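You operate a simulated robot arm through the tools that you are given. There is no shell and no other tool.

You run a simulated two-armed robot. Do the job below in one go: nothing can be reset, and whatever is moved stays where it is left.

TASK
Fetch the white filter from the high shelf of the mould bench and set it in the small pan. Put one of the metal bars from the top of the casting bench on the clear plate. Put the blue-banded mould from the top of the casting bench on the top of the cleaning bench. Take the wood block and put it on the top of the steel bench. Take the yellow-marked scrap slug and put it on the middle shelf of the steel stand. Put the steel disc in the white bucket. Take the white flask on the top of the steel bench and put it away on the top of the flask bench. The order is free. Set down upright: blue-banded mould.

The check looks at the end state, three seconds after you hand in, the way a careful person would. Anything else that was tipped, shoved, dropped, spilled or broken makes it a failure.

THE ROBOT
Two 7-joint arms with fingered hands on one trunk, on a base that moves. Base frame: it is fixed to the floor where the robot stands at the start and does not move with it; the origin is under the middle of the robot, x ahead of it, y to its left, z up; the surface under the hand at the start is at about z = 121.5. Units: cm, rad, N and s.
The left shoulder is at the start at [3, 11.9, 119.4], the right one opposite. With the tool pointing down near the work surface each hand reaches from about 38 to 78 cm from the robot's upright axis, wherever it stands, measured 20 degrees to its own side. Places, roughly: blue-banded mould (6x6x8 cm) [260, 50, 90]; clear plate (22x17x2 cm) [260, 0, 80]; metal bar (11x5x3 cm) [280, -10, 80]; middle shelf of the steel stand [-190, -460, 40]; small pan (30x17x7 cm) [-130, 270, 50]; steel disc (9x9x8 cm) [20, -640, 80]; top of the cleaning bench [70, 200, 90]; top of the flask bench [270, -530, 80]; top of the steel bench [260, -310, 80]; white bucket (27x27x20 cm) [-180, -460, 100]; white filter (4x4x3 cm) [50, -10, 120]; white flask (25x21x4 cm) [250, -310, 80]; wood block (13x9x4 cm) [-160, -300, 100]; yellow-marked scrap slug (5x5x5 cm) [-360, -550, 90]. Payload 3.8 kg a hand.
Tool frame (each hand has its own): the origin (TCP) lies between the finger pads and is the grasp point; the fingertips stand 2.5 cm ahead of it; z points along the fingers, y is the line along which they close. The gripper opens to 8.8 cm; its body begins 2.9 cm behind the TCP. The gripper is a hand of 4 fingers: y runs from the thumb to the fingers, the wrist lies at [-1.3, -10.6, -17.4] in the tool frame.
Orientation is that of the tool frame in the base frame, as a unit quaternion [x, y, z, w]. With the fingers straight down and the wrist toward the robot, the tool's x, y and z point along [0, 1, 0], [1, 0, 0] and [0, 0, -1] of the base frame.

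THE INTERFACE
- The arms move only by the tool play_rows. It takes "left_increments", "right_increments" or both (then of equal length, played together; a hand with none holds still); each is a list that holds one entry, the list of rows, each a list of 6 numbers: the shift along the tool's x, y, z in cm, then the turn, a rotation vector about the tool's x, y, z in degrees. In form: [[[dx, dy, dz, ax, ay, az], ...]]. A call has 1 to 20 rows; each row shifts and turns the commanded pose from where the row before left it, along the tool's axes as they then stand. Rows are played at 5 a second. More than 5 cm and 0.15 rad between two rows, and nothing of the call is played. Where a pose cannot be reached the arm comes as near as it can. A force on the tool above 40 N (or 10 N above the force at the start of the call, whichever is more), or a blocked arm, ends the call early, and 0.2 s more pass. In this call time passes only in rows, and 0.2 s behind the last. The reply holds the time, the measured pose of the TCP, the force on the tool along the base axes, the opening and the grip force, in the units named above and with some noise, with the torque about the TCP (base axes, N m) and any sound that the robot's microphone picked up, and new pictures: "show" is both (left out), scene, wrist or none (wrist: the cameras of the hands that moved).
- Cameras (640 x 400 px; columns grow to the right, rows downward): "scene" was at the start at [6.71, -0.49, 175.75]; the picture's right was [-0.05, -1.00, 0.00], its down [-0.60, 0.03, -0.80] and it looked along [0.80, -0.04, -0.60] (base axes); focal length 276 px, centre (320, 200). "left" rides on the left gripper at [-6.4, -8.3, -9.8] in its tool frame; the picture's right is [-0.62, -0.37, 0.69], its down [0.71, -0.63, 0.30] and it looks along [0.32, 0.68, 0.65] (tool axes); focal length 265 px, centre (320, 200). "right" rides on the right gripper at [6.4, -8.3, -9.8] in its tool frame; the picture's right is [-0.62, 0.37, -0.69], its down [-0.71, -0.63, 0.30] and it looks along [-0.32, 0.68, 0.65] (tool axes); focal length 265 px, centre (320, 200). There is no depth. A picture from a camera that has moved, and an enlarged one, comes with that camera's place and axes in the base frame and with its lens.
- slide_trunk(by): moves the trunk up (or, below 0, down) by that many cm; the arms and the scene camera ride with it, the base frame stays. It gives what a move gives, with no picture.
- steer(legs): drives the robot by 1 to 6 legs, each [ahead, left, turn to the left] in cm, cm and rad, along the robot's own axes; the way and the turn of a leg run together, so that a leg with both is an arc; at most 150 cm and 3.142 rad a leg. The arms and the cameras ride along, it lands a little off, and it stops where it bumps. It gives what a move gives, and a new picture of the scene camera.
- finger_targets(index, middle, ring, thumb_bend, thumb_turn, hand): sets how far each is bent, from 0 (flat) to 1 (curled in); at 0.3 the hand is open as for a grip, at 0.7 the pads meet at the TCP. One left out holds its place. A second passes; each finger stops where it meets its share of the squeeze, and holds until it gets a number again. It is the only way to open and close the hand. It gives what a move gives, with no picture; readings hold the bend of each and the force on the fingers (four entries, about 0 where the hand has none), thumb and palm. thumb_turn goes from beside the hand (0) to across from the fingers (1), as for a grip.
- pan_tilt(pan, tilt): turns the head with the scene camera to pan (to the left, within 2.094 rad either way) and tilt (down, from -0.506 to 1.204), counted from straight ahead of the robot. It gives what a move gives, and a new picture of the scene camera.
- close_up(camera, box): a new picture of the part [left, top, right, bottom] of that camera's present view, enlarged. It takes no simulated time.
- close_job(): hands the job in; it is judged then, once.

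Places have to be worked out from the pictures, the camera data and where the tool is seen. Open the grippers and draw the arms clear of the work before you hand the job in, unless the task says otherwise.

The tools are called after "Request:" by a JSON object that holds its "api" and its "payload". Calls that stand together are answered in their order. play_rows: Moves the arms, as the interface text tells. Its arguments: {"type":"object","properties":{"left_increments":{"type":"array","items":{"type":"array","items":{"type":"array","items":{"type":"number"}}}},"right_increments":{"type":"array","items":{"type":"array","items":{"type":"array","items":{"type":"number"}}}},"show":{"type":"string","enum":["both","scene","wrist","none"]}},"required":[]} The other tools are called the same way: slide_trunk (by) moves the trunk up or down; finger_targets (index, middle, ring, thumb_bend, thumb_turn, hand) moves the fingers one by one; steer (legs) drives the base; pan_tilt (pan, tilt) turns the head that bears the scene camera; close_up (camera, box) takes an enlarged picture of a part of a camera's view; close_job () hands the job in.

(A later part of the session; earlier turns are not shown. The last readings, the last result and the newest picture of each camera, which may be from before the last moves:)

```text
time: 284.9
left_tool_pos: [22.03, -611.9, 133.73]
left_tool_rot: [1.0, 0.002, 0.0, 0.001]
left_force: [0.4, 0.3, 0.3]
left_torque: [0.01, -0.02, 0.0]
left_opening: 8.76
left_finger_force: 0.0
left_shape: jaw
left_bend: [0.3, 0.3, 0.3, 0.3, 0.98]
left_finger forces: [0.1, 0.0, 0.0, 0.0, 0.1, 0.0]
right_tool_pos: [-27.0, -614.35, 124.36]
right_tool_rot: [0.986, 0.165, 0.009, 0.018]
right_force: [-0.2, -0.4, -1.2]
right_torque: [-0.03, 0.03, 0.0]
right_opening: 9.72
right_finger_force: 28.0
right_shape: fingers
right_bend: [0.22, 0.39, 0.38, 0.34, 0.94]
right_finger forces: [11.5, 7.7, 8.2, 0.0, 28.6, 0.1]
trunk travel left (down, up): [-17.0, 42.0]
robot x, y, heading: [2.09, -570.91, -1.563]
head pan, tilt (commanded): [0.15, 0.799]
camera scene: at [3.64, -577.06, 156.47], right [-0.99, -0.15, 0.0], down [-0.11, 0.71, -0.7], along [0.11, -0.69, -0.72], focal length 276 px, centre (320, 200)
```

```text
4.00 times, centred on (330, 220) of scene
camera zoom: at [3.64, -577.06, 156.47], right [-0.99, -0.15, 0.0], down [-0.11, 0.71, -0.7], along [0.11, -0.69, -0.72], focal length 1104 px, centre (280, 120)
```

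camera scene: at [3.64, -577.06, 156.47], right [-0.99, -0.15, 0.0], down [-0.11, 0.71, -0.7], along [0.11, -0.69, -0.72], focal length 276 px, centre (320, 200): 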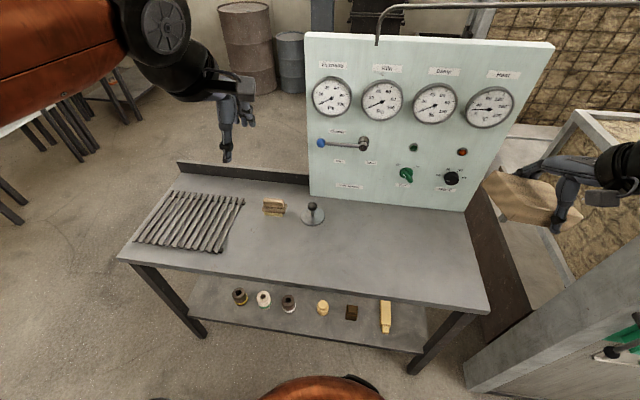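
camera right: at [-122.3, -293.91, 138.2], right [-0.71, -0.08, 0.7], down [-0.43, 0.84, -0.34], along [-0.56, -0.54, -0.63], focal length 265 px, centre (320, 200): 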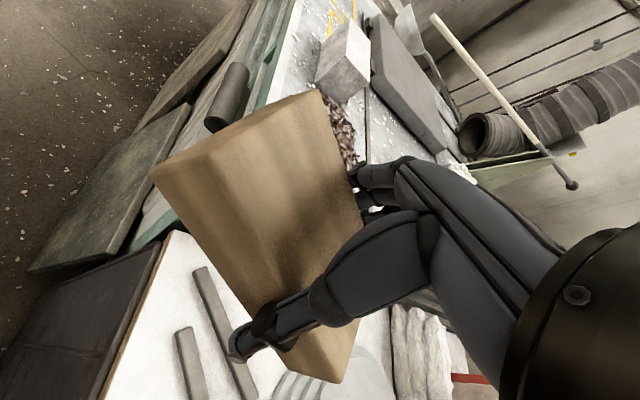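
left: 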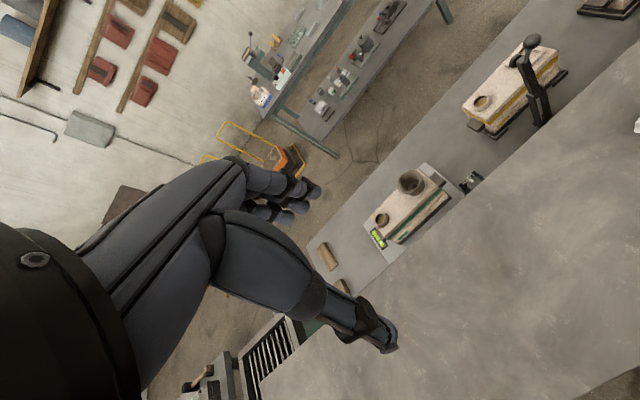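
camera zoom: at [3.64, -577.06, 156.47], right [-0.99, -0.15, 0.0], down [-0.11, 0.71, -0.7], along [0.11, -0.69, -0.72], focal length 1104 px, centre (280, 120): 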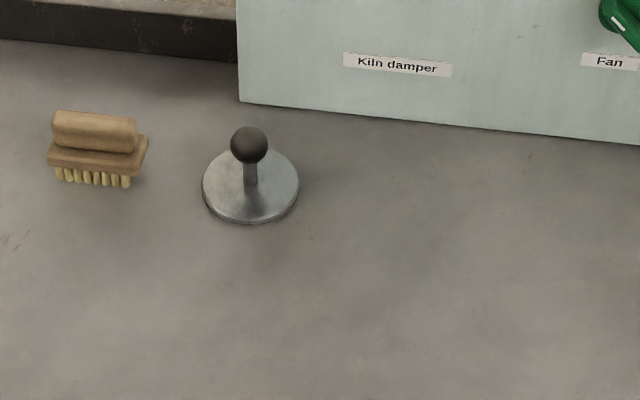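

Measured again: knob at about [16.8, -642.1, 85]. I move the left hand above it and lower to z ≈ 98.

Request:
{"api": "play_rows", "payload": {"left_increments": [[[-0.65, 3.78, 2, 0, 0, 0], [-0.65, 3.78, 2, 0, 0, 0], [-0.65, 3.78, 2, 0, 0, 0], [-0.65, 3.78, 2, 0, 0, 0], [-0.65, 3.78, 2, 0, 0, 0], [-0.65, 3.78, 2, 0, 0, 0], [-0.65, 3.78, 2, 0, 0, 0], [-0.65, 3.74, 2, 0, 0, 0], [0, 0, 4.5, 0, 0, 0], [0, 0, 4.5, 0, 0, 0], [0, 0, 4.5, 0, 0, 0], [0, 0, 4.5, 0, 0, 0]]], "show": "both"}}

```text
time: 287.5
left_tool_pos: [16.77, -642.3, 99.54]
left_tool_rot: [1.0, 0.002, -0.001, 0.0]
left_force: [0.1, -0.3, 0.5]
left_torque: [0.05, 0.0, -0.01]
left_opening: 8.76
left_finger_force: 0.0
left_shape: jaw
left_bend: [0.3, 0.3, 0.3, 0.3, 0.98]
left_finger forces: [0.0, 0.0, 0.0, 0.0, 0.0, 0.0]
right_tool_pos: [-26.93, -614.37, 124.36]
right_tool_rot: [0.986, 0.165, 0.009, 0.017]
right_force: [-0.9, 0.3, -2.7]
right_torque: [-0.02, 0.04, -0.03]
right_opening: 9.7
right_finger_force: 27.9
right_shape: fingers
right_bend: [0.22, 0.39, 0.38, 0.34, 0.94]
right_finger forces: [11.4, 7.7, 8.3, 0.1, 28.6, 0.0]
trunk travel left (down, up): [-17.0, 42.0]
robot x, y, heading: [2.32, -570.75, -1.562]
head pan, tilt (commanded): [0.15, 0.799]
camera scene: at [3.63, -577.17, 156.46], right [-0.99, -0.15, 0.0], down [-0.11, 0.71, -0.7], along [0.11, -0.69, -0.72], focal length 276 px, centre (320, 200)
camera left: at [10.35, -633.89, 109.15], right [-0.62, 0.37, -0.69], down [0.71, 0.63, -0.31], along [0.33, -0.68, -0.65], focal length 265 px, centre (320, 200)
```

scene: 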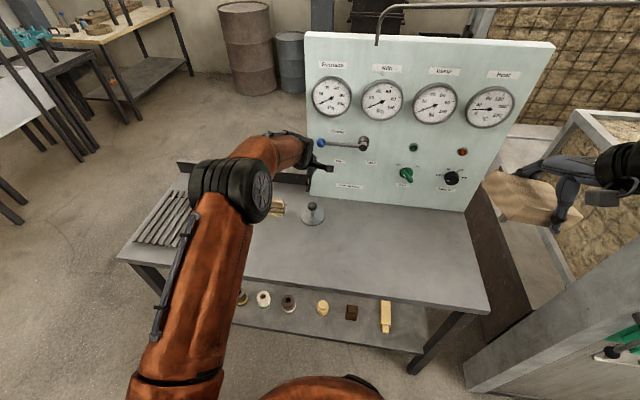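
left: 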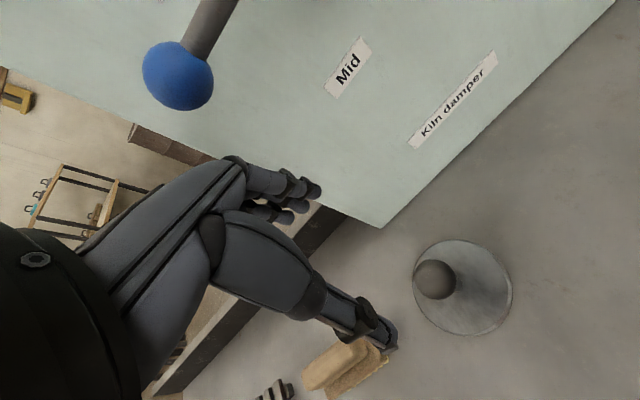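

The knob is right below the TCP and the blue lever ball just clears the hand. I lower to z ≈ 87.5 and check.

Request:
{"api": "play_rows", "payload": {"left_increments": [[[0, -0.3, 4, 0, 0, 0], [0, 0, 4, 0, 0, 0], [0, 0, 4, 0, 0, 0]]], "show": "both"}}

```text
time: 288.3
left_tool_pos: [16.94, -642.02, 87.59]
left_tool_rot: [1.0, 0.0, 0.0, 0.0]
left_force: [0.6, -0.5, -0.1]
left_torque: [0.01, -0.02, -0.02]
left_opening: 8.75
left_finger_force: 0.0
left_shape: jaw
left_bend: [0.3, 0.3, 0.3, 0.3, 0.98]
left_finger forces: [0.0, 0.0, 0.1, 0.0, 0.0, 0.1]
right_tool_pos: [-26.93, -614.3, 124.29]
right_tool_rot: [0.986, 0.165, 0.009, 0.017]
right_force: [0.3, -0.8, -1.8]
right_torque: [0.03, 0.04, 0.0]
right_opening: 9.72
right_finger_force: 27.6
right_shape: fingers
right_bend: [0.22, 0.39, 0.38, 0.34, 0.94]
right_finger forces: [11.4, 7.8, 8.3, 0.0, 28.4, 0.0]
trunk travel left (down, up): [-17.0, 42.0]
robot x, y, heading: [2.42, -571.08, -1.568]
head pan, tilt (commanded): [0.15, 0.799]
camera scene: at [3.64, -577.16, 156.46], right [-0.99, -0.15, 0.0], down [-0.11, 0.71, -0.7], along [0.11, -0.69, -0.72], focal length 276 px, centre (320, 200)
camera left: at [10.46, -633.4, 97.32], right [-0.62, 0.37, -0.69], down [0.71, 0.63, -0.31], along [0.33, -0.68, -0.65], focal length 265 px, centre (320, 200)
```

scene: 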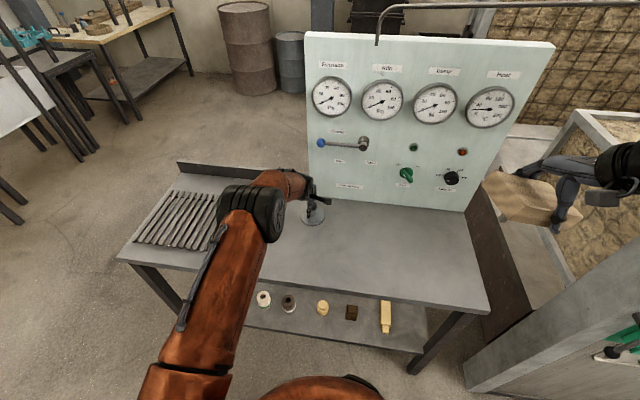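
left: 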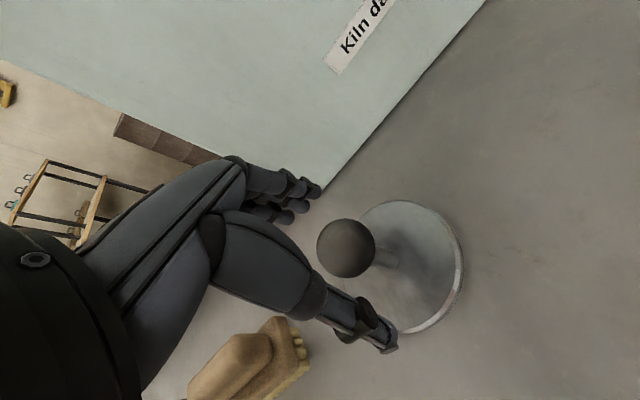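

The knob is centred between thumb and fingers. I lower 2.5 cm and close the left hand on it.

Request:
{"api": "play_rows", "payload": {"left_increments": [[[0, 0, 1.3, 0, 0, 0], [0, 0, 1.3, 0, 0, 0]]], "show": "none"}}

Request:
{"api": "finger_targets", "payload": {"hand": "left", "index": 0.75, "middle": 0.75, "ring": 0.75, "thumb_bend": 0.75}}

Request:
{"api": "close_up", "payload": {"camera": "left", "box": [180, 130, 480, 380]}}

```text
time: 288.9
left_tool_pos: [16.84, -641.96, 85.22]
left_tool_rot: [1.0, 0.001, 0.0, 0.001]
left_force: [-0.9, 0.0, -0.2]
left_torque: [0.0, -0.01, 0.01]
left_opening: 8.77
left_finger_force: 0.1
left_shape: jaw
left_bend: [0.3, 0.3, 0.3, 0.3, 0.98]
left_finger forces: [0.0, 0.0, 0.0, 0.1, 0.0, 0.0]
right_tool_pos: [-26.89, -614.29, 124.28]
right_tool_rot: [0.986, 0.164, 0.01, 0.019]
right_force: [0.6, 0.6, -2.3]
right_torque: [-0.02, 0.03, 0.03]
right_opening: 9.71
right_finger_force: 28.0
right_shape: fingers
right_bend: [0.22, 0.39, 0.38, 0.34, 0.94]
right_finger forces: [11.4, 7.5, 8.1, 0.1, 28.4, 0.1]
trunk travel left (down, up): [-17.0, 42.0]
robot x, y, heading: [2.2, -570.65, -1.568]
head pan, tilt (commanded): [0.15, 0.799]
```

```text
time: 289.9
left_tool_pos: [16.78, -641.8, 85.11]
left_tool_rot: [1.0, 0.002, -0.001, 0.0]
left_force: [-0.6, -0.1, 0.1]
left_torque: [-0.06, 0.0, 0.0]
left_opening: 0.75
left_finger_force: 10.8
left_shape: fingers
left_bend: [0.72, 0.75, 0.75, 0.69, 0.97]
left_finger forces: [11.2, 0.4, 0.0, 0.0, 10.2, 0.0]
right_tool_pos: [-26.84, -614.24, 124.34]
right_tool_rot: [0.986, 0.164, 0.009, 0.018]
right_force: [0.0, 0.7, -1.9]
right_torque: [-0.01, 0.05, 0.02]
right_opening: 9.71
right_finger_force: 27.9
right_shape: fingers
right_bend: [0.22, 0.39, 0.38, 0.34, 0.94]
right_finger forces: [11.5, 7.7, 8.1, 0.1, 28.5, 0.1]
trunk travel left (down, up): [-17.0, 42.0]
robot x, y, heading: [2.36, -571.25, -1.566]
head pan, tilt (commanded): [0.15, 0.799]
```

```text
1.60 times, centred on (330, 255) of left
camera zoom: at [10.34, -633.52, 94.75], right [-0.62, 0.37, -0.69], down [0.71, 0.63, -0.31], along [0.33, -0.68, -0.65], focal length 425 px, centre (304, 112)
```

zoom: 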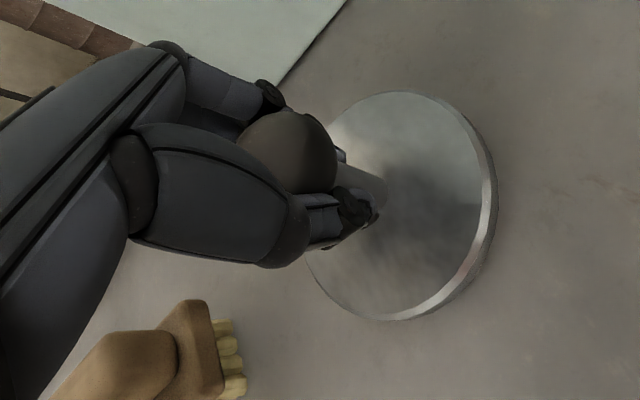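

The fingers closed around the stem just below the knob (index and thumb about 11 N), so the knob hangs over them. I lift a little and check.

Request:
{"api": "play_rows", "payload": {"left_increments": [[[0, 0, -1, 0, 0, 0], [0, 0, -2, 0, 0, 0], [0, 0, -2, 0, 0, 0]]], "show": "both"}}

```text
time: 290.7
left_tool_pos: [17.04, -641.83, 90.1]
left_tool_rot: [1.0, 0.002, -0.001, 0.0]
left_force: [0.0, 0.2, -3.9]
left_torque: [0.01, 0.0, -0.01]
left_opening: 0.73
left_finger_force: 10.7
left_shape: fingers
left_bend: [0.73, 0.75, 0.75, 0.69, 0.97]
left_finger forces: [11.4, 0.6, 0.0, 0.0, 10.3, 0.0]
right_tool_pos: [-26.99, -614.31, 124.43]
right_tool_rot: [0.986, 0.164, 0.009, 0.019]
right_force: [0.7, -0.3, -1.5]
right_torque: [0.0, 0.02, -0.02]
right_opening: 9.71
right_finger_force: 27.9
right_shape: fingers
right_bend: [0.22, 0.39, 0.38, 0.34, 0.94]
right_finger forces: [11.4, 7.6, 8.1, 0.0, 28.5, 0.1]
trunk travel left (down, up): [-17.0, 42.0]
robot x, y, heading: [2.44, -571.41, -1.569]
head pan, tilt (commanded): [0.15, 0.799]
camera scene: at [3.65, -577.09, 156.46], right [-0.99, -0.15, 0.0], down [-0.11, 0.71, -0.7], along [0.11, -0.69, -0.72], focal length 276 px, centre (320, 200)
camera left: at [10.54, -633.5, 99.71], right [-0.62, 0.37, -0.69], down [0.71, 0.63, -0.31], along [0.33, -0.68, -0.65], focal length 265 px, centre (320, 200)
```

scene: 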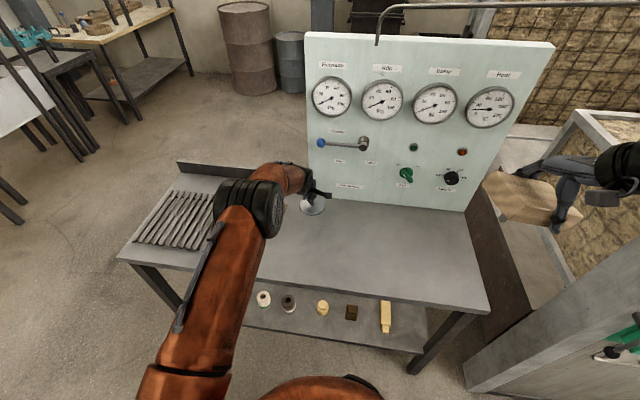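
left: 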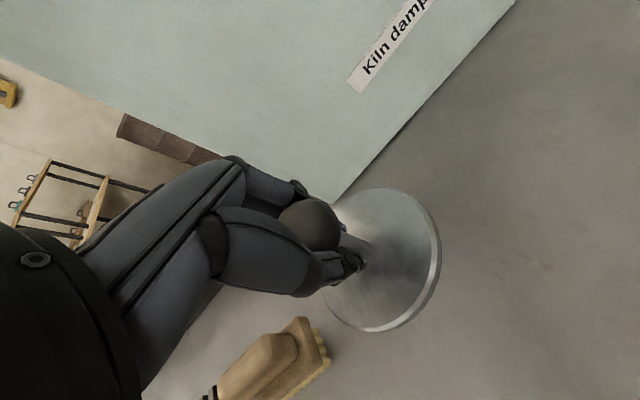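

The disc is lifted (about 4 N). I raise it a bit more, draw back away from the lever and board, then raise to travel height.

Request:
{"api": "play_rows", "payload": {"left_increments": [[[0, -1, -3, 0, 0, 0], [0, -3, -2, 0, 0, 0], [0, -4, -1, 0, 0, 0], [0, -4, -1, 0, 0, 0], [0, -4, -1, 0, 0, 0], [0, -4, -2, 0, 0, 0], [0, -3, -3.5, 0, 0, 0], [0, -2, -4, 0, 0, 0], [0, 0, -4.5, 0, 0, 0], [0, 0, -4.5, 0, 0, 0], [0, 0, -4.5, 0, 0, 0], [0, 0, -4.5, 0, 0, 0]]], "show": "both"}}

```text
time: 293.3
left_tool_pos: [16.81, -616.75, 125.74]
left_tool_rot: [1.0, 0.002, 0.0, 0.0]
left_force: [-0.3, -1.4, -3.5]
left_torque: [0.02, -0.02, 0.03]
left_opening: 0.68
left_finger_force: 10.2
left_shape: fingers
left_bend: [0.73, 0.75, 0.75, 0.69, 0.97]
left_finger forces: [11.1, 0.4, 0.1, 0.0, 10.0, 0.0]
right_tool_pos: [-27.02, -614.28, 124.37]
right_tool_rot: [0.986, 0.164, 0.009, 0.018]
right_force: [-0.9, 0.2, -2.0]
right_torque: [-0.05, 0.01, -0.05]
right_opening: 9.72
right_finger_force: 28.0
right_shape: fingers
right_bend: [0.22, 0.39, 0.38, 0.34, 0.94]
right_finger forces: [11.2, 7.6, 8.1, 0.0, 28.4, 0.1]
trunk travel left (down, up): [-17.0, 42.0]
robot x, y, heading: [2.59, -571.01, -1.565]
head pan, tilt (commanded): [0.15, 0.799]
camera scene: at [3.64, -577.04, 156.46], right [-0.99, -0.15, 0.0], down [-0.11, 0.71, -0.7], along [0.11, -0.69, -0.72], focal length 276 px, centre (320, 200)
camera left: at [10.39, -608.42, 135.44], right [-0.62, 0.37, -0.69], down [0.71, 0.63, -0.3], along [0.33, -0.68, -0.65], focal length 265 px, centre (320, 200)
```

scene: 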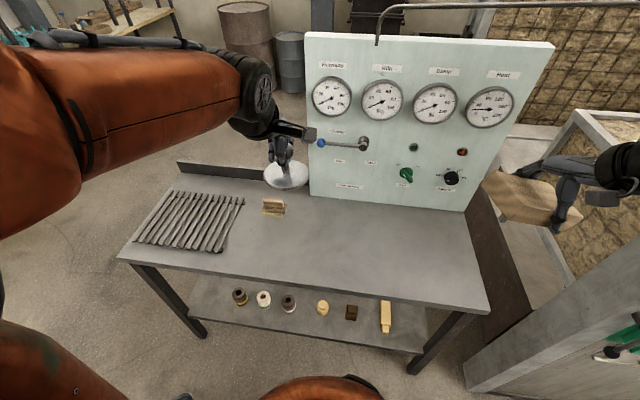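
left: 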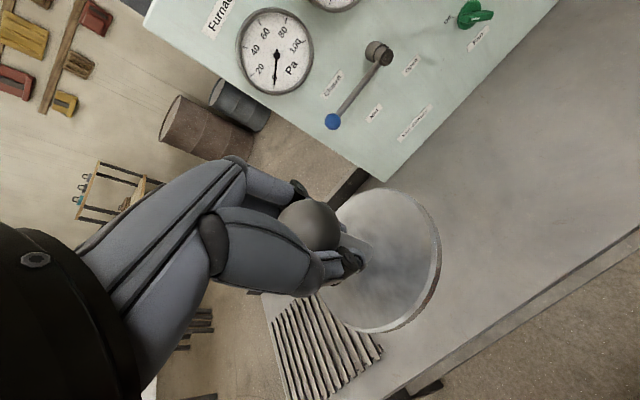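

The disc is secure. I raise the trunk, back off from the gauge table and turn west toward the stand.

Request:
{"api": "slide_trunk", "payload": {"by": 18}}

Request:
{"api": "pan_tilt", "payload": {"pan": 0.0, "tilt": 0.55}}

Request:
{"api": "steer", "payload": {"legs": [[-28, 0, 0], [0, 0, -1.57]]}}

```text
time: 295.3
left_tool_pos: [16.86, -616.89, 143.71]
left_tool_rot: [1.0, 0.002, 0.0, 0.0]
left_force: [0.2, -0.3, -3.2]
left_torque: [-0.02, -0.03, -0.01]
left_opening: 0.68
left_finger_force: 10.9
left_shape: fingers
left_bend: [0.73, 0.75, 0.75, 0.69, 0.97]
left_finger forces: [11.0, 0.4, 0.0, 0.0, 10.1, 0.1]
right_tool_pos: [-27.02, -614.38, 142.35]
right_tool_rot: [0.986, 0.164, 0.01, 0.018]
right_force: [-0.2, -0.1, -2.1]
right_torque: [-0.04, 0.02, 0.03]
right_opening: 9.67
right_finger_force: 27.8
right_shape: fingers
right_bend: [0.22, 0.39, 0.38, 0.34, 0.94]
right_finger forces: [11.2, 7.5, 8.0, 0.0, 28.1, 0.0]
trunk travel left (down, up): [-35.0, 24.0]
robot x, y, heading: [2.34, -571.01, -1.569]
head pan, tilt (commanded): [0.15, 0.799]
```

```text
time: 296.0
left_tool_pos: [16.87, -616.82, 143.77]
left_tool_rot: [1.0, 0.001, -0.001, -0.001]
left_force: [-0.1, 0.1, -3.8]
left_torque: [-0.03, 0.01, -0.02]
left_opening: 0.7
left_finger_force: 10.4
left_shape: fingers
left_bend: [0.73, 0.75, 0.75, 0.69, 0.97]
left_finger forces: [11.1, 0.4, 0.0, 0.0, 10.0, 0.0]
right_tool_pos: [-26.94, -614.34, 142.43]
right_tool_rot: [0.986, 0.164, 0.009, 0.018]
right_force: [-0.8, 0.3, -2.7]
right_torque: [-0.01, 0.02, -0.01]
right_opening: 9.68
right_finger_force: 28.3
right_shape: fingers
right_bend: [0.22, 0.39, 0.38, 0.34, 0.94]
right_finger forces: [11.3, 7.6, 8.2, 0.0, 28.2, 0.1]
trunk travel left (down, up): [-35.0, 24.0]
robot x, y, heading: [2.57, -570.97, -1.565]
head pan, tilt (commanded): [0.0, 0.55]
camera scene: at [2.44, -578.11, 176.59], right [-1.0, -0.01, 0.0], down [0.0, 0.52, -0.85], along [0.0, -0.85, -0.52], focal length 276 px, centre (320, 200)
```

scene: 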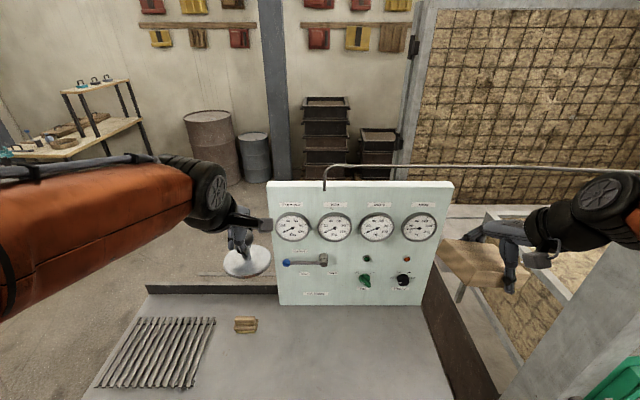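

```text
time: 301.7
left_tool_pos: [-43.29, -559.12, 143.65]
left_tool_rot: [0.719, -0.695, -0.001, -0.001]
left_force: [-0.2, -0.1, -4.0]
left_torque: [-0.02, 0.05, 0.01]
left_opening: 0.64
left_finger_force: 9.8
left_shape: fingers
left_bend: [0.73, 0.75, 0.75, 0.69, 0.97]
left_finger forces: [10.4, 0.4, 0.1, 0.1, 9.6, 0.1]
right_tool_pos: [-42.07, -515.32, 142.39]
right_tool_rot: [0.822, -0.569, -0.007, 0.018]
right_force: [-1.8, -0.5, -2.5]
right_torque: [0.03, 0.0, 0.0]
right_opening: 9.65
right_finger_force: 26.8
right_shape: fingers
right_bend: [0.23, 0.39, 0.39, 0.34, 0.94]
right_finger forces: [10.7, 7.6, 8.0, 0.1, 27.4, 0.0]
trunk travel left (down, up): [-35.0, 24.0]
robot x, y, heading: [2.04, -543.11, -3.108]
head pan, tilt (commanded): [0.0, 0.55]
camera scene: at [-4.85, -543.61, 176.6], right [-0.04, 1.0, 0.0], down [0.52, 0.02, -0.85], along [-0.85, -0.03, -0.52], focal length 276 px, centre (320, 200)
```

scene: 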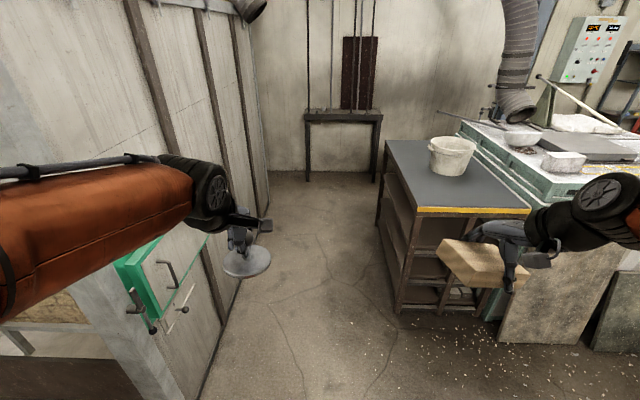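

The corridor leads west to the black rack table (where the slug should be), and the stand's top with the bucket is on the right. I zoom in on the stand, bucket and the rack.

Request:
{"api": "close_up", "payload": {"camera": "scene", "box": [360, 120, 560, 320]}}

Request:
{"api": "close_up", "payload": {"camera": "scene", "box": [280, 80, 400, 200]}}

```text
2.00 times, centred on (460, 220) of scene
camera zoom: at [-4.85, -543.61, 176.6], right [-0.04, 1.0, 0.0], down [0.52, 0.02, -0.85], along [-0.85, -0.03, -0.52], focal length 552 px, centre (40, 160)
```

zoom: 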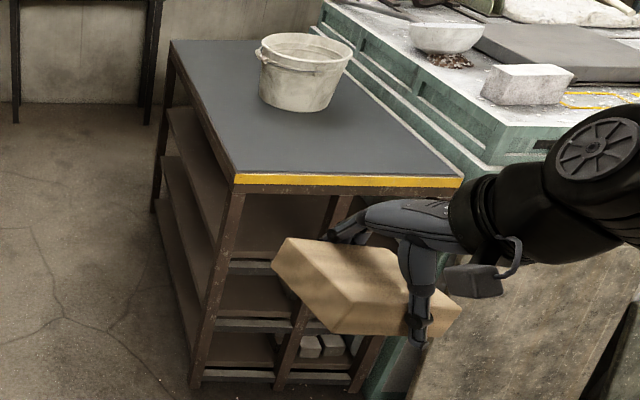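

```text
3.33 times, centred on (340, 140) of scene
camera zoom: at [-4.85, -543.61, 176.6], right [-0.04, 1.0, 0.0], down [0.52, 0.02, -0.85], along [-0.85, -0.03, -0.52], focal length 920 px, centre (253, 400)
```

zoom: 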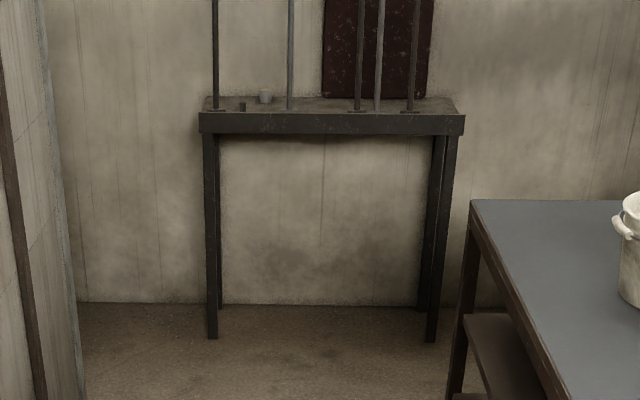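

The stand's south side is open with several shelf boards, and the bucket's centre is about [-190, -457]. I drive west along the corridor to x ≈ -175 and turn to face the stand (north).

Request:
{"api": "steer", "payload": {"legs": [[120, 0, -0.034], [57, 0, 0]]}}

Request:
{"api": "steer", "payload": {"legs": [[0, 0, -1.57]]}}

Request:
{"api": "pan_tilt", "payload": {"pan": 0.0, "tilt": 0.7}}

```text
time: 310.9
left_tool_pos: [-225.11, -557.72, 143.74]
left_tool_rot: [-0.703, 0.711, 0.0, 0.0]
left_force: [-0.4, 0.4, -3.1]
left_torque: [-0.02, 0.0, 0.02]
left_opening: 0.66
left_finger_force: 10.7
left_shape: fingers
left_bend: [0.73, 0.75, 0.75, 0.69, 0.97]
left_finger forces: [10.5, 0.5, 0.0, 0.0, 9.6, 0.1]
right_tool_pos: [-221.94, -514.03, 142.33]
right_tool_rot: [0.809, -0.587, -0.008, 0.019]
right_force: [0.6, -0.6, -1.5]
right_torque: [0.04, 0.02, -0.02]
right_opening: 9.62
right_finger_force: 26.7
right_shape: fingers
right_bend: [0.23, 0.39, 0.39, 0.34, 0.94]
right_finger forces: [10.6, 7.5, 8.0, 0.0, 27.3, 0.0]
trunk travel left (down, up): [-35.0, 24.0]
robot x, y, heading: [-178.85, -544.11, 3.132]
head pan, tilt (commanded): [0.0, 0.55]
camera scene: at [-186.12, -543.98, 176.6], right [0.01, 1.0, 0.0], down [0.52, -0.01, -0.85], along [-0.85, 0.01, -0.52], focal length 276 px, centre (320, 200)
```

scene: 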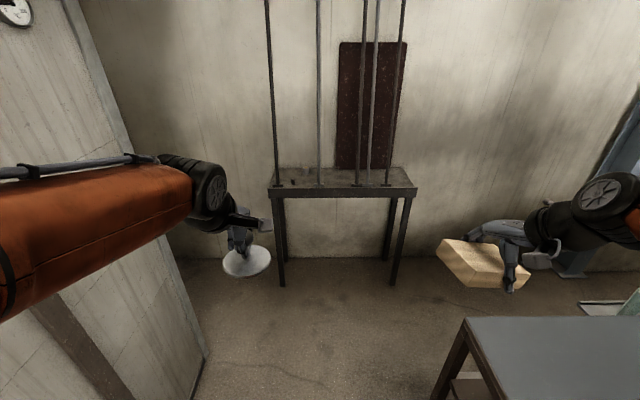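

```text
time: 315.1
left_tool_pos: [-192.73, -497.96, 143.72]
left_tool_rot: [0.007, 1.0, 0.001, 0.0]
left_force: [0.4, 0.2, -3.1]
left_torque: [0.02, 0.01, 0.0]
left_opening: 0.65
left_finger_force: 10.0
left_shape: fingers
left_bend: [0.73, 0.75, 0.75, 0.69, 0.97]
left_finger forces: [10.0, 0.6, 0.0, 0.0, 9.1, 0.0]
right_tool_pos: [-149.03, -501.11, 142.48]
right_tool_rot: [-0.157, 0.987, 0.018, -0.009]
right_force: [-0.5, -0.4, -1.2]
right_torque: [0.0, 0.0, -0.02]
right_opening: 9.58
right_finger_force: 25.9
right_shape: fingers
right_bend: [0.23, 0.4, 0.39, 0.35, 0.94]
right_finger forces: [10.1, 7.4, 7.8, 0.1, 26.6, 0.1]
trunk travel left (down, up): [-35.0, 24.0]
robot x, y, heading: [-179.23, -544.24, 1.562]
head pan, tilt (commanded): [0.0, 0.55]
camera scene: at [-178.96, -537.0, 176.6], right [1.0, -0.01, 0.0], down [-0.01, -0.52, -0.85], along [0.01, 0.85, -0.52], focal length 276 px, centre (320, 200)
```

scene: 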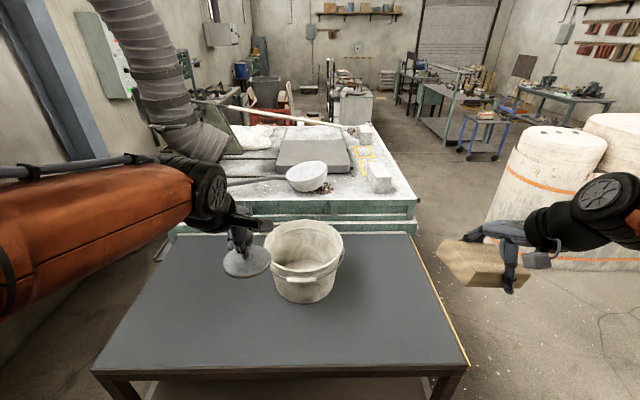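

```text
time: 315.8
left_tool_pos: [-192.67, -497.87, 143.74]
left_tool_rot: [0.006, 1.0, 0.0, 0.0]
left_force: [-0.7, 0.4, -3.9]
left_torque: [-0.01, 0.0, 0.01]
left_opening: 0.62
left_finger_force: 9.6
left_shape: fingers
left_bend: [0.73, 0.75, 0.75, 0.69, 0.97]
left_finger forces: [10.1, 0.5, 0.0, 0.0, 9.2, 0.0]
right_tool_pos: [-148.96, -501.11, 142.36]
right_tool_rot: [-0.157, 0.987, 0.018, -0.009]
right_force: [0.4, -0.2, -1.2]
right_torque: [-0.02, -0.01, 0.04]
right_opening: 9.58
right_finger_force: 26.3
right_shape: fingers
right_bend: [0.23, 0.4, 0.39, 0.35, 0.94]
right_finger forces: [10.1, 7.5, 7.8, 0.0, 26.6, 0.0]
trunk travel left (down, up): [-35.0, 24.0]
robot x, y, heading: [-179.04, -544.12, 1.559]
head pan, tilt (commanded): [0.0, 0.7]
camera scene: at [-178.96, -537.49, 175.29], right [1.0, -0.01, 0.0], down [-0.01, -0.64, -0.76], along [0.01, 0.76, -0.64], focal length 276 px, centre (320, 200)
```

scene: 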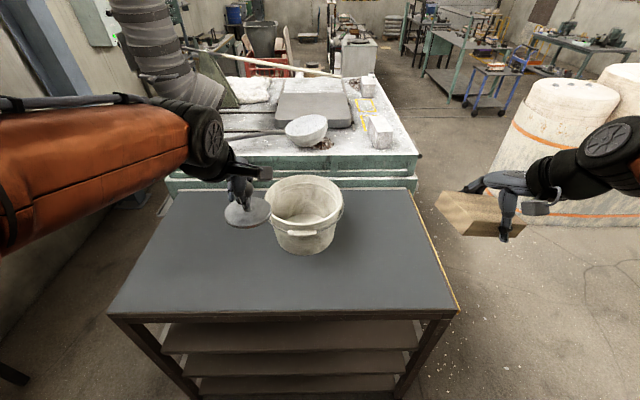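

The bucket centre is about [-184, -459] with its rim at z ≈ 110. I move 10 cm closer and 9 cm to the right so it lies in the left hand's reach.

Request:
{"api": "steer", "payload": {"legs": [[10, -9, 0.01]]}}

Request:
{"api": "play_rows", "payload": {"left_increments": [[[0, 4, 1, 0, 0, 0], [0, 4, 1, 0, 0, 0], [0, 4, 1, 0, 0, 0], [0, 4, 1, 0, 0, 0], [0, 4, 1, 0, 0, 0], [0, 4, 1, 0, 0, 0], [0, 4, 1, 0, 0, 0]]], "show": "both"}}

```text
time: 317.1
left_tool_pos: [-184.2, -488.11, 143.78]
left_tool_rot: [0.002, 1.0, 0.001, 0.0]
left_force: [0.0, 0.2, -3.4]
left_torque: [-0.02, 0.03, 0.06]
left_opening: 0.59
left_finger_force: 10.0
left_shape: fingers
left_bend: [0.73, 0.75, 0.75, 0.69, 0.97]
left_finger forces: [10.2, 0.6, 0.0, 0.0, 9.2, 0.1]
right_tool_pos: [-140.46, -491.08, 142.45]
right_tool_rot: [-0.161, 0.987, 0.018, -0.008]
right_force: [-0.4, -0.3, -2.1]
right_torque: [0.01, -0.01, -0.01]
right_opening: 9.57
right_finger_force: 25.3
right_shape: fingers
right_bend: [0.23, 0.4, 0.39, 0.35, 0.94]
right_finger forces: [10.1, 7.4, 7.7, 0.0, 26.6, 0.0]
trunk travel left (down, up): [-35.0, 24.0]
robot x, y, heading: [-169.83, -534.04, 1.564]
head pan, tilt (commanded): [0.0, 0.7]
camera scene: at [-170.14, -527.7, 175.29], right [1.0, 0.0, 0.0], down [0.0, -0.64, -0.76], along [0.0, 0.76, -0.64], focal length 276 px, centre (320, 200)
```

scene: 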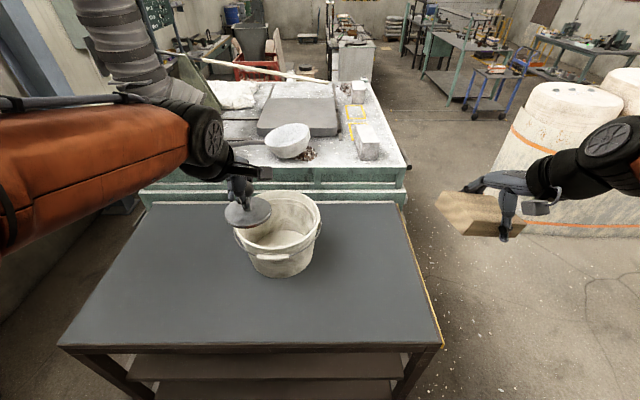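

```text
time: 318.7
left_tool_pos: [-183.96, -461.04, 135.77]
left_tool_rot: [0.002, 1.0, -0.003, 0.001]
left_force: [0.4, 0.4, -3.7]
left_torque: [0.0, 0.0, -0.02]
left_opening: 0.58
left_finger_force: 9.8
left_shape: fingers
left_bend: [0.73, 0.75, 0.75, 0.69, 0.97]
left_finger forces: [10.2, 0.6, 0.0, 0.0, 9.2, 0.0]
left hand out of reach, approached as far as the arm can: row 7
right_tool_pos: [-140.43, -490.72, 142.25]
right_tool_rot: [-0.161, 0.987, 0.017, -0.009]
right_force: [-0.3, 0.4, -1.6]
right_torque: [-0.05, -0.02, 0.0]
right_opening: 9.58
right_finger_force: 26.0
right_shape: fingers
right_bend: [0.23, 0.4, 0.39, 0.35, 0.94]
right_finger forces: [10.0, 7.4, 7.9, 0.0, 26.3, 0.0]
trunk travel left (down, up): [-35.0, 24.0]
robot x, y, heading: [-170.42, -533.97, 1.567]
head pan, tilt (commanded): [0.0, 0.7]
camera scene: at [-170.11, -527.3, 175.27], right [1.0, 0.0, 0.0], down [0.0, -0.65, -0.76], along [0.0, 0.76, -0.65], focal length 276 px, centre (320, 200)
camera left: at [-177.59, -469.23, 145.53], right [0.62, -0.38, -0.69], down [-0.72, -0.63, -0.3], along [-0.32, 0.68, -0.66], focal length 265 px, centre (320, 200)
```

scene: 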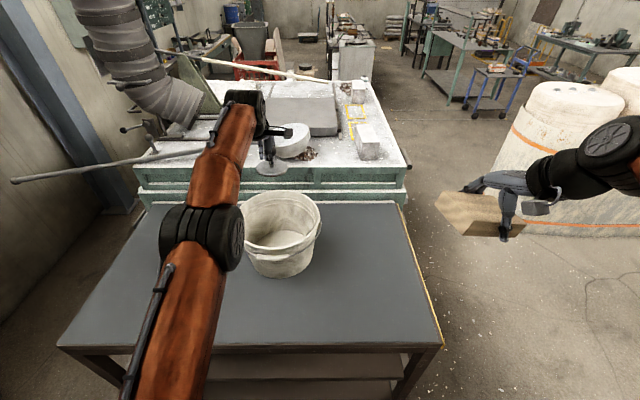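
left: 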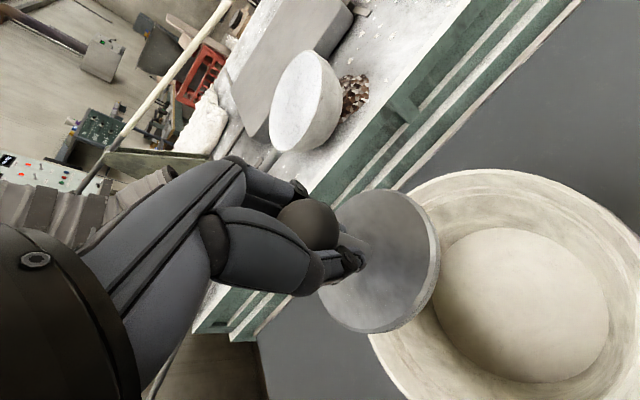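

The hand is centred over the bucket. I raise the trunk a bit so the forearm slopes down over the rim, then lower the disc toward the opening.

Request:
{"api": "slide_trunk", "payload": {"by": 8}}

Request:
{"api": "play_rows", "payload": {"left_increments": [[[0, 0, 4.5, 0, 0, 0], [0, 0, 4.5, 0, 0, 0], [0, 0, 4.5, 0, 0, 0], [0, 0, 4.5, 0, 0, 0], [0, 0, 4, 0, 0, 0]]], "show": "both"}}

```text
time: 319.9
left_tool_pos: [-183.9, -461.17, 144.09]
left_tool_rot: [0.002, 1.0, -0.001, 0.0]
left_force: [0.0, -0.4, -4.1]
left_torque: [0.02, 0.02, 0.0]
left_opening: 0.58
left_finger_force: 10.2
left_shape: fingers
left_bend: [0.73, 0.75, 0.75, 0.69, 0.97]
left_finger forces: [10.0, 0.7, 0.1, 0.1, 9.3, 0.1]
right_tool_pos: [-140.43, -490.93, 150.38]
right_tool_rot: [-0.162, 0.987, 0.019, -0.009]
right_force: [-0.2, 0.5, -1.8]
right_torque: [0.0, -0.02, -0.02]
right_opening: 9.55
right_finger_force: 25.4
right_shape: fingers
right_bend: [0.23, 0.4, 0.39, 0.35, 0.94]
right_finger forces: [10.1, 7.5, 7.9, 0.0, 26.2, 0.0]
trunk travel left (down, up): [-43.0, 16.0]
robot x, y, heading: [-170.08, -534.1, 1.569]
head pan, tilt (commanded): [0.0, 0.7]
```

```text
time: 321.1
left_tool_pos: [-183.77, -461.23, 122.04]
left_tool_rot: [0.002, 1.0, -0.001, 0.0]
left_force: [0.4, -0.3, -4.3]
left_torque: [0.0, 0.02, -0.01]
left_opening: 0.57
left_finger_force: 9.4
left_shape: fingers
left_bend: [0.73, 0.75, 0.75, 0.69, 0.97]
left_finger forces: [9.9, 0.8, 0.0, 0.0, 9.2, 0.1]
right_tool_pos: [-140.37, -490.9, 150.29]
right_tool_rot: [-0.161, 0.987, 0.017, -0.009]
right_force: [-0.1, -0.1, -1.4]
right_torque: [0.02, -0.02, -0.01]
right_opening: 9.57
right_finger_force: 25.4
right_shape: fingers
right_bend: [0.23, 0.4, 0.39, 0.35, 0.94]
right_finger forces: [10.0, 7.4, 7.8, 0.1, 26.2, 0.0]
trunk travel left (down, up): [-43.0, 16.0]
robot x, y, heading: [-169.84, -534.37, 1.57]
head pan, tilt (commanded): [0.0, 0.7]
camera scene: at [-170.1, -527.47, 183.28], right [1.0, 0.0, 0.0], down [0.0, -0.65, -0.76], along [0.0, 0.76, -0.65], focal length 276 px, centre (320, 200)
camera left: at [-177.4, -469.52, 131.68], right [0.62, -0.37, -0.69], down [-0.72, -0.63, -0.3], along [-0.32, 0.68, -0.65], focal length 265 px, centre (320, 200)
```

scene: 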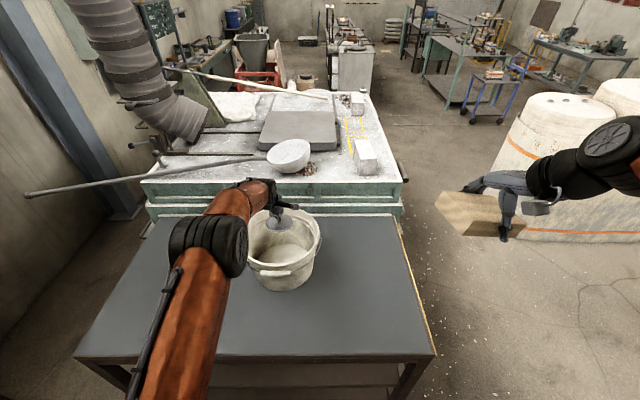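
left: 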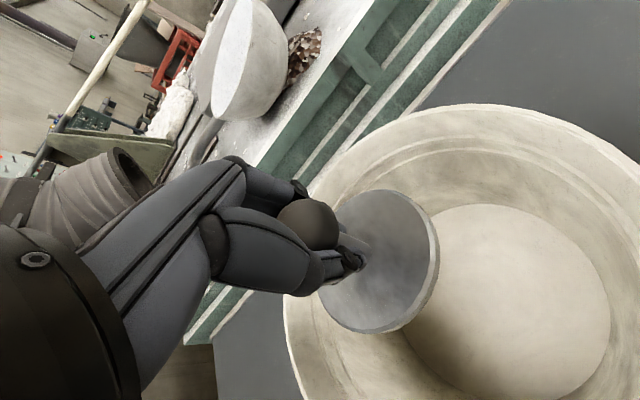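

The disc is passing the rim well centred. I lower further in steps.

Request:
{"api": "play_rows", "payload": {"left_increments": [[[0, 0, 4, 0, 0, 0], [0, 0, 4, 0, 0, 0], [0, 0, 4, 0, 0, 0], [0, 0, 3, 0, 0, 0], [0, 0, 3, 0, 0, 0]]], "show": "both"}}

```text
time: 322.3
left_tool_pos: [-183.9, -461.92, 104.23]
left_tool_rot: [0.002, 1.0, -0.001, 0.0]
left_force: [-0.8, -0.7, -3.3]
left_torque: [-0.02, 0.03, 0.05]
left_opening: 0.55
left_finger_force: 10.1
left_shape: fingers
left_bend: [0.73, 0.75, 0.75, 0.69, 0.97]
left_finger forces: [10.0, 0.8, 0.1, 0.1, 9.2, 0.0]
left hand out of reach, approached as far as the arm can: row 5
right_tool_pos: [-140.47, -490.94, 150.41]
right_tool_rot: [-0.16, 0.987, 0.017, -0.008]
right_force: [0.8, -0.5, -2.4]
right_torque: [-0.02, 0.0, -0.03]
right_opening: 9.57
right_finger_force: 25.8
right_shape: fingers
right_bend: [0.23, 0.4, 0.39, 0.35, 0.94]
right_finger forces: [9.9, 7.3, 7.7, 0.1, 26.2, 0.0]
trunk travel left (down, up): [-43.0, 16.0]
robot x, y, heading: [-170.3, -533.95, 1.57]
head pan, tilt (commanded): [0.0, 0.7]
camera scene: at [-170.1, -527.56, 183.29], right [1.0, 0.0, 0.0], down [0.0, -0.64, -0.76], along [0.0, 0.76, -0.64], focal length 276 px, centre (320, 200)
camera left: at [-177.62, -470.13, 114.0], right [0.62, -0.37, -0.69], down [-0.72, -0.63, -0.3], along [-0.32, 0.68, -0.65], focal length 265 px, centre (320, 200)
```

scene: 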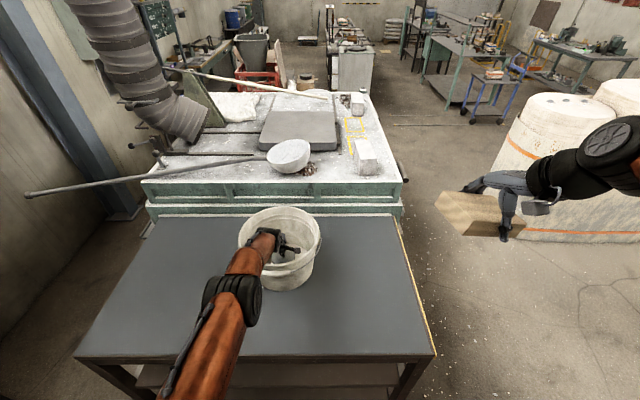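
left: 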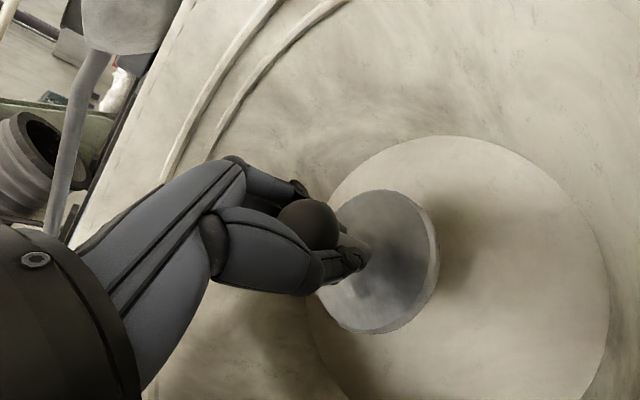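

Reach is limited at this trunk height, so I lower the trunk in small steps to bring the disc down onto the bucket floor, watching the force.

Request:
{"api": "slide_trunk", "payload": {"by": -3}}

Request:
{"api": "slide_trunk", "payload": {"by": -1.5}}

Request:
{"api": "close_up", "payload": {"camera": "left", "box": [200, 100, 640, 400]}}

Request:
{"api": "close_up", "payload": {"camera": "scene", "box": [210, 180, 350, 310]}}

```text
time: 323.0
left_tool_pos: [-183.92, -461.94, 101.41]
left_tool_rot: [0.003, 1.0, -0.001, 0.0]
left_force: [-1.1, 0.9, -4.6]
left_torque: [-0.08, -0.01, 0.04]
left_opening: 0.56
left_finger_force: 10.1
left_shape: fingers
left_bend: [0.73, 0.75, 0.75, 0.69, 0.97]
left_finger forces: [10.0, 0.9, 0.1, 0.1, 9.2, 0.1]
right_tool_pos: [-140.39, -490.88, 147.42]
right_tool_rot: [-0.161, 0.987, 0.017, -0.009]
right_force: [-1.4, -0.9, -2.1]
right_torque: [0.02, -0.03, -0.01]
right_opening: 9.55
right_finger_force: 25.4
right_shape: fingers
right_bend: [0.23, 0.4, 0.39, 0.35, 0.94]
right_finger forces: [10.0, 7.5, 7.9, 0.0, 26.1, 0.0]
trunk travel left (down, up): [-40.0, 19.0]
robot x, y, heading: [-170.22, -534.18, 1.569]
head pan, tilt (commanded): [0.0, 0.7]
```

```text
time: 323.6
left_tool_pos: [-184.06, -461.91, 99.97]
left_tool_rot: [0.002, 1.0, 0.001, 0.001]
left_force: [0.8, 0.6, -2.4]
left_torque: [0.01, 0.02, 0.01]
left_opening: 0.56
left_finger_force: 10.2
left_shape: fingers
left_bend: [0.73, 0.75, 0.75, 0.69, 0.97]
left_finger forces: [10.1, 1.0, 0.0, 0.1, 9.3, 0.0]
right_tool_pos: [-140.3, -490.96, 145.89]
right_tool_rot: [-0.16, 0.987, 0.019, -0.009]
right_force: [0.3, -0.3, -2.3]
right_torque: [-0.02, -0.03, 0.0]
right_opening: 9.58
right_finger_force: 26.0
right_shape: fingers
right_bend: [0.23, 0.4, 0.39, 0.35, 0.94]
right_finger forces: [9.8, 7.5, 7.8, 0.1, 26.3, 0.0]
trunk travel left (down, up): [-38.5, 20.5]
robot x, y, heading: [-170.13, -534.71, 1.57]
head pan, tilt (commanded): [0.0, 0.7]
```

```text
1.33 times, centred on (420, 250) of left
camera zoom: at [-177.61, -470.17, 109.53], right [0.62, -0.37, -0.69], down [-0.72, -0.63, -0.3], along [-0.32, 0.68, -0.65], focal length 354 px, centre (187, 133)
```

zoom: 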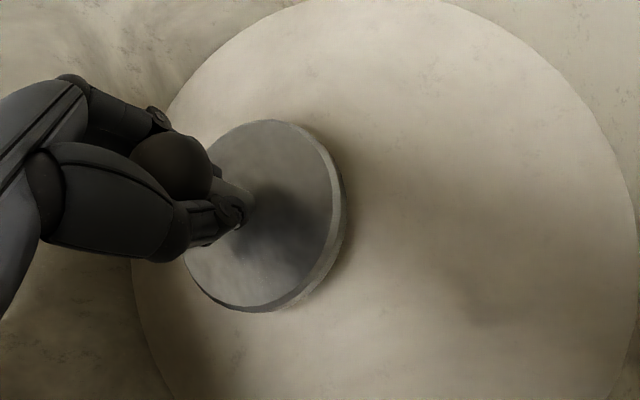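

```text
3.08 times, centred on (280, 245) of scene
camera zoom: at [-170.08, -527.61, 178.78], right [1.0, 0.0, 0.0], down [0.0, -0.64, -0.76], along [0.0, 0.76, -0.64], focal length 849 px, centre (443, 62)
```

zoom: 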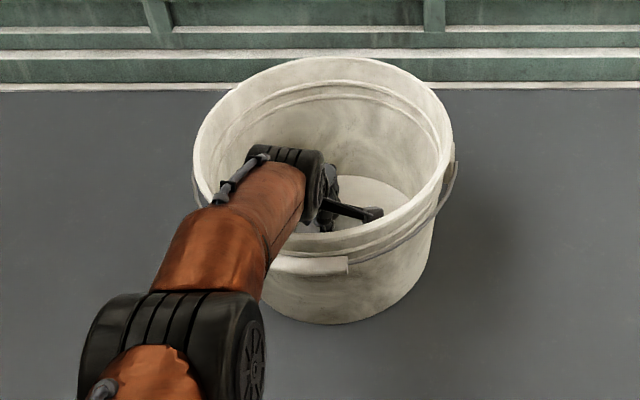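

The disc is just above the bucket floor. I keep lowering in 0.7 cm steps until the load comes off.

Request:
{"api": "slide_trunk", "payload": {"by": -0.8}}

Request:
{"api": "slide_trunk", "payload": {"by": -0.7}}

```text
time: 324.2
left_tool_pos: [-183.9, -461.85, 99.44]
left_tool_rot: [0.003, 1.0, 0.003, 0.0]
left_force: [-1.2, -2.0, 4.8]
left_torque: [0.2, -0.05, 0.02]
left_opening: 0.55
left_finger_force: 11.8
left_shape: fingers
left_bend: [0.73, 0.75, 0.75, 0.69, 0.97]
left_finger forces: [10.7, 0.7, 0.1, 0.1, 12.4, 0.0]
right_tool_pos: [-140.27, -491.13, 145.06]
right_tool_rot: [-0.162, 0.987, 0.018, -0.01]
right_force: [0.8, 0.3, -3.3]
right_torque: [-0.01, 0.0, 0.05]
right_opening: 9.55
right_finger_force: 25.7
right_shape: fingers
right_bend: [0.23, 0.4, 0.39, 0.35, 0.94]
right_finger forces: [9.9, 7.5, 7.8, 0.0, 26.2, 0.1]
trunk travel left (down, up): [-37.7, 21.3]
robot x, y, heading: [-170.33, -534.0, 1.57]
head pan, tilt (commanded): [0.0, 0.7]
```

```text
time: 324.8
left_tool_pos: [-183.96, -461.59, 99.23]
left_tool_rot: [0.002, 1.0, 0.007, 0.0]
left_force: [0.2, -3.4, 15.0]
left_torque: [0.18, -0.07, 0.01]
left_opening: 0.49
left_finger_force: 11.9
left_shape: fingers
left_bend: [0.74, 0.75, 0.75, 0.7, 0.97]
left_finger forces: [11.1, 1.4, 0.0, 0.0, 12.3, 0.1]
right_tool_pos: [-140.24, -491.32, 144.55]
right_tool_rot: [-0.161, 0.987, 0.019, -0.009]
right_force: [-0.2, -0.5, -2.5]
right_torque: [0.03, -0.02, 0.02]
right_opening: 9.59
right_finger_force: 25.3
right_shape: fingers
right_bend: [0.23, 0.4, 0.39, 0.35, 0.94]
right_finger forces: [9.9, 7.4, 7.8, 0.0, 26.1, 0.0]
trunk travel left (down, up): [-37.0, 22.0]
robot x, y, heading: [-169.93, -534.05, 1.569]
head pan, tilt (commanded): [0.0, 0.7]
```

The disc rests on the floor (15 N). I ease back 0.8 cm and open the left hand.

Request:
{"api": "slide_trunk", "payload": {"by": 0.8}}

Request:
{"api": "finger_targets", "payload": {"hand": "left", "index": 0.45, "middle": 0.45, "ring": 0.45, "thumb_bend": 0.45}}

Request:
{"api": "close_up", "payload": {"camera": "left", "box": [200, 100, 640, 400]}}

```text
time: 325.3
left_tool_pos: [-184.02, -462.03, 99.16]
left_tool_rot: [0.002, 1.0, 0.0, 0.0]
left_force: [1.8, 3.1, 11.6]
left_torque: [0.27, -0.09, 0.02]
left_opening: 0.49
left_finger_force: 10.9
left_shape: fingers
left_bend: [0.74, 0.75, 0.75, 0.71, 0.97]
left_finger forces: [12.5, 0.5, 0.0, 0.0, 9.2, 0.1]
right_tool_pos: [-140.3, -490.96, 145.19]
right_tool_rot: [-0.161, 0.987, 0.018, -0.009]
right_force: [0.4, 0.1, -1.7]
right_torque: [0.02, 0.0, 0.0]
right_opening: 9.56
right_finger_force: 25.7
right_shape: fingers
right_bend: [0.23, 0.4, 0.39, 0.35, 0.94]
right_finger forces: [10.0, 7.4, 7.7, 0.0, 26.1, 0.0]
trunk travel left (down, up): [-37.8, 21.2]
robot x, y, heading: [-170.45, -534.46, 1.569]
head pan, tilt (commanded): [0.0, 0.7]
```

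```text
time: 326.3
left_tool_pos: [-184.02, -462.06, 99.17]
left_tool_rot: [0.004, 1.0, 0.0, 0.0]
left_force: [0.7, -0.4, -0.1]
left_torque: [0.02, 0.03, -0.01]
left_opening: 5.22
left_finger_force: 0.0
left_shape: fingers
left_bend: [0.45, 0.45, 0.45, 0.45, 0.97]
left_finger forces: [0.0, 0.1, 0.0, 0.0, 0.0, 0.0]
right_tool_pos: [-140.31, -491.08, 145.16]
right_tool_rot: [-0.16, 0.987, 0.018, -0.009]
right_force: [0.2, 0.7, -1.9]
right_torque: [0.0, 0.0, 0.01]
right_opening: 9.52
right_finger_force: 26.0
right_shape: fingers
right_bend: [0.23, 0.4, 0.39, 0.35, 0.94]
right_finger forces: [9.9, 7.4, 7.8, 0.0, 26.2, 0.1]
trunk travel left (down, up): [-37.8, 21.2]
robot x, y, heading: [-170.11, -533.72, 1.571]
head pan, tilt (commanded): [0.0, 0.7]
```

```text
1.33 times, centred on (420, 250) of left
camera zoom: at [-177.61, -470.2, 108.83], right [0.62, -0.37, -0.69], down [-0.72, -0.63, -0.3], along [-0.32, 0.68, -0.65], focal length 354 px, centre (187, 133)
```

zoom: 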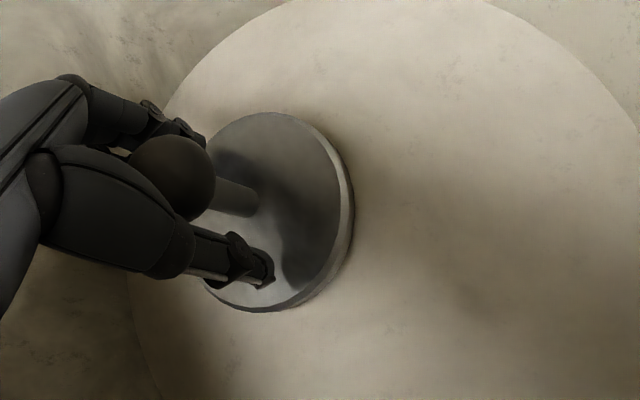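

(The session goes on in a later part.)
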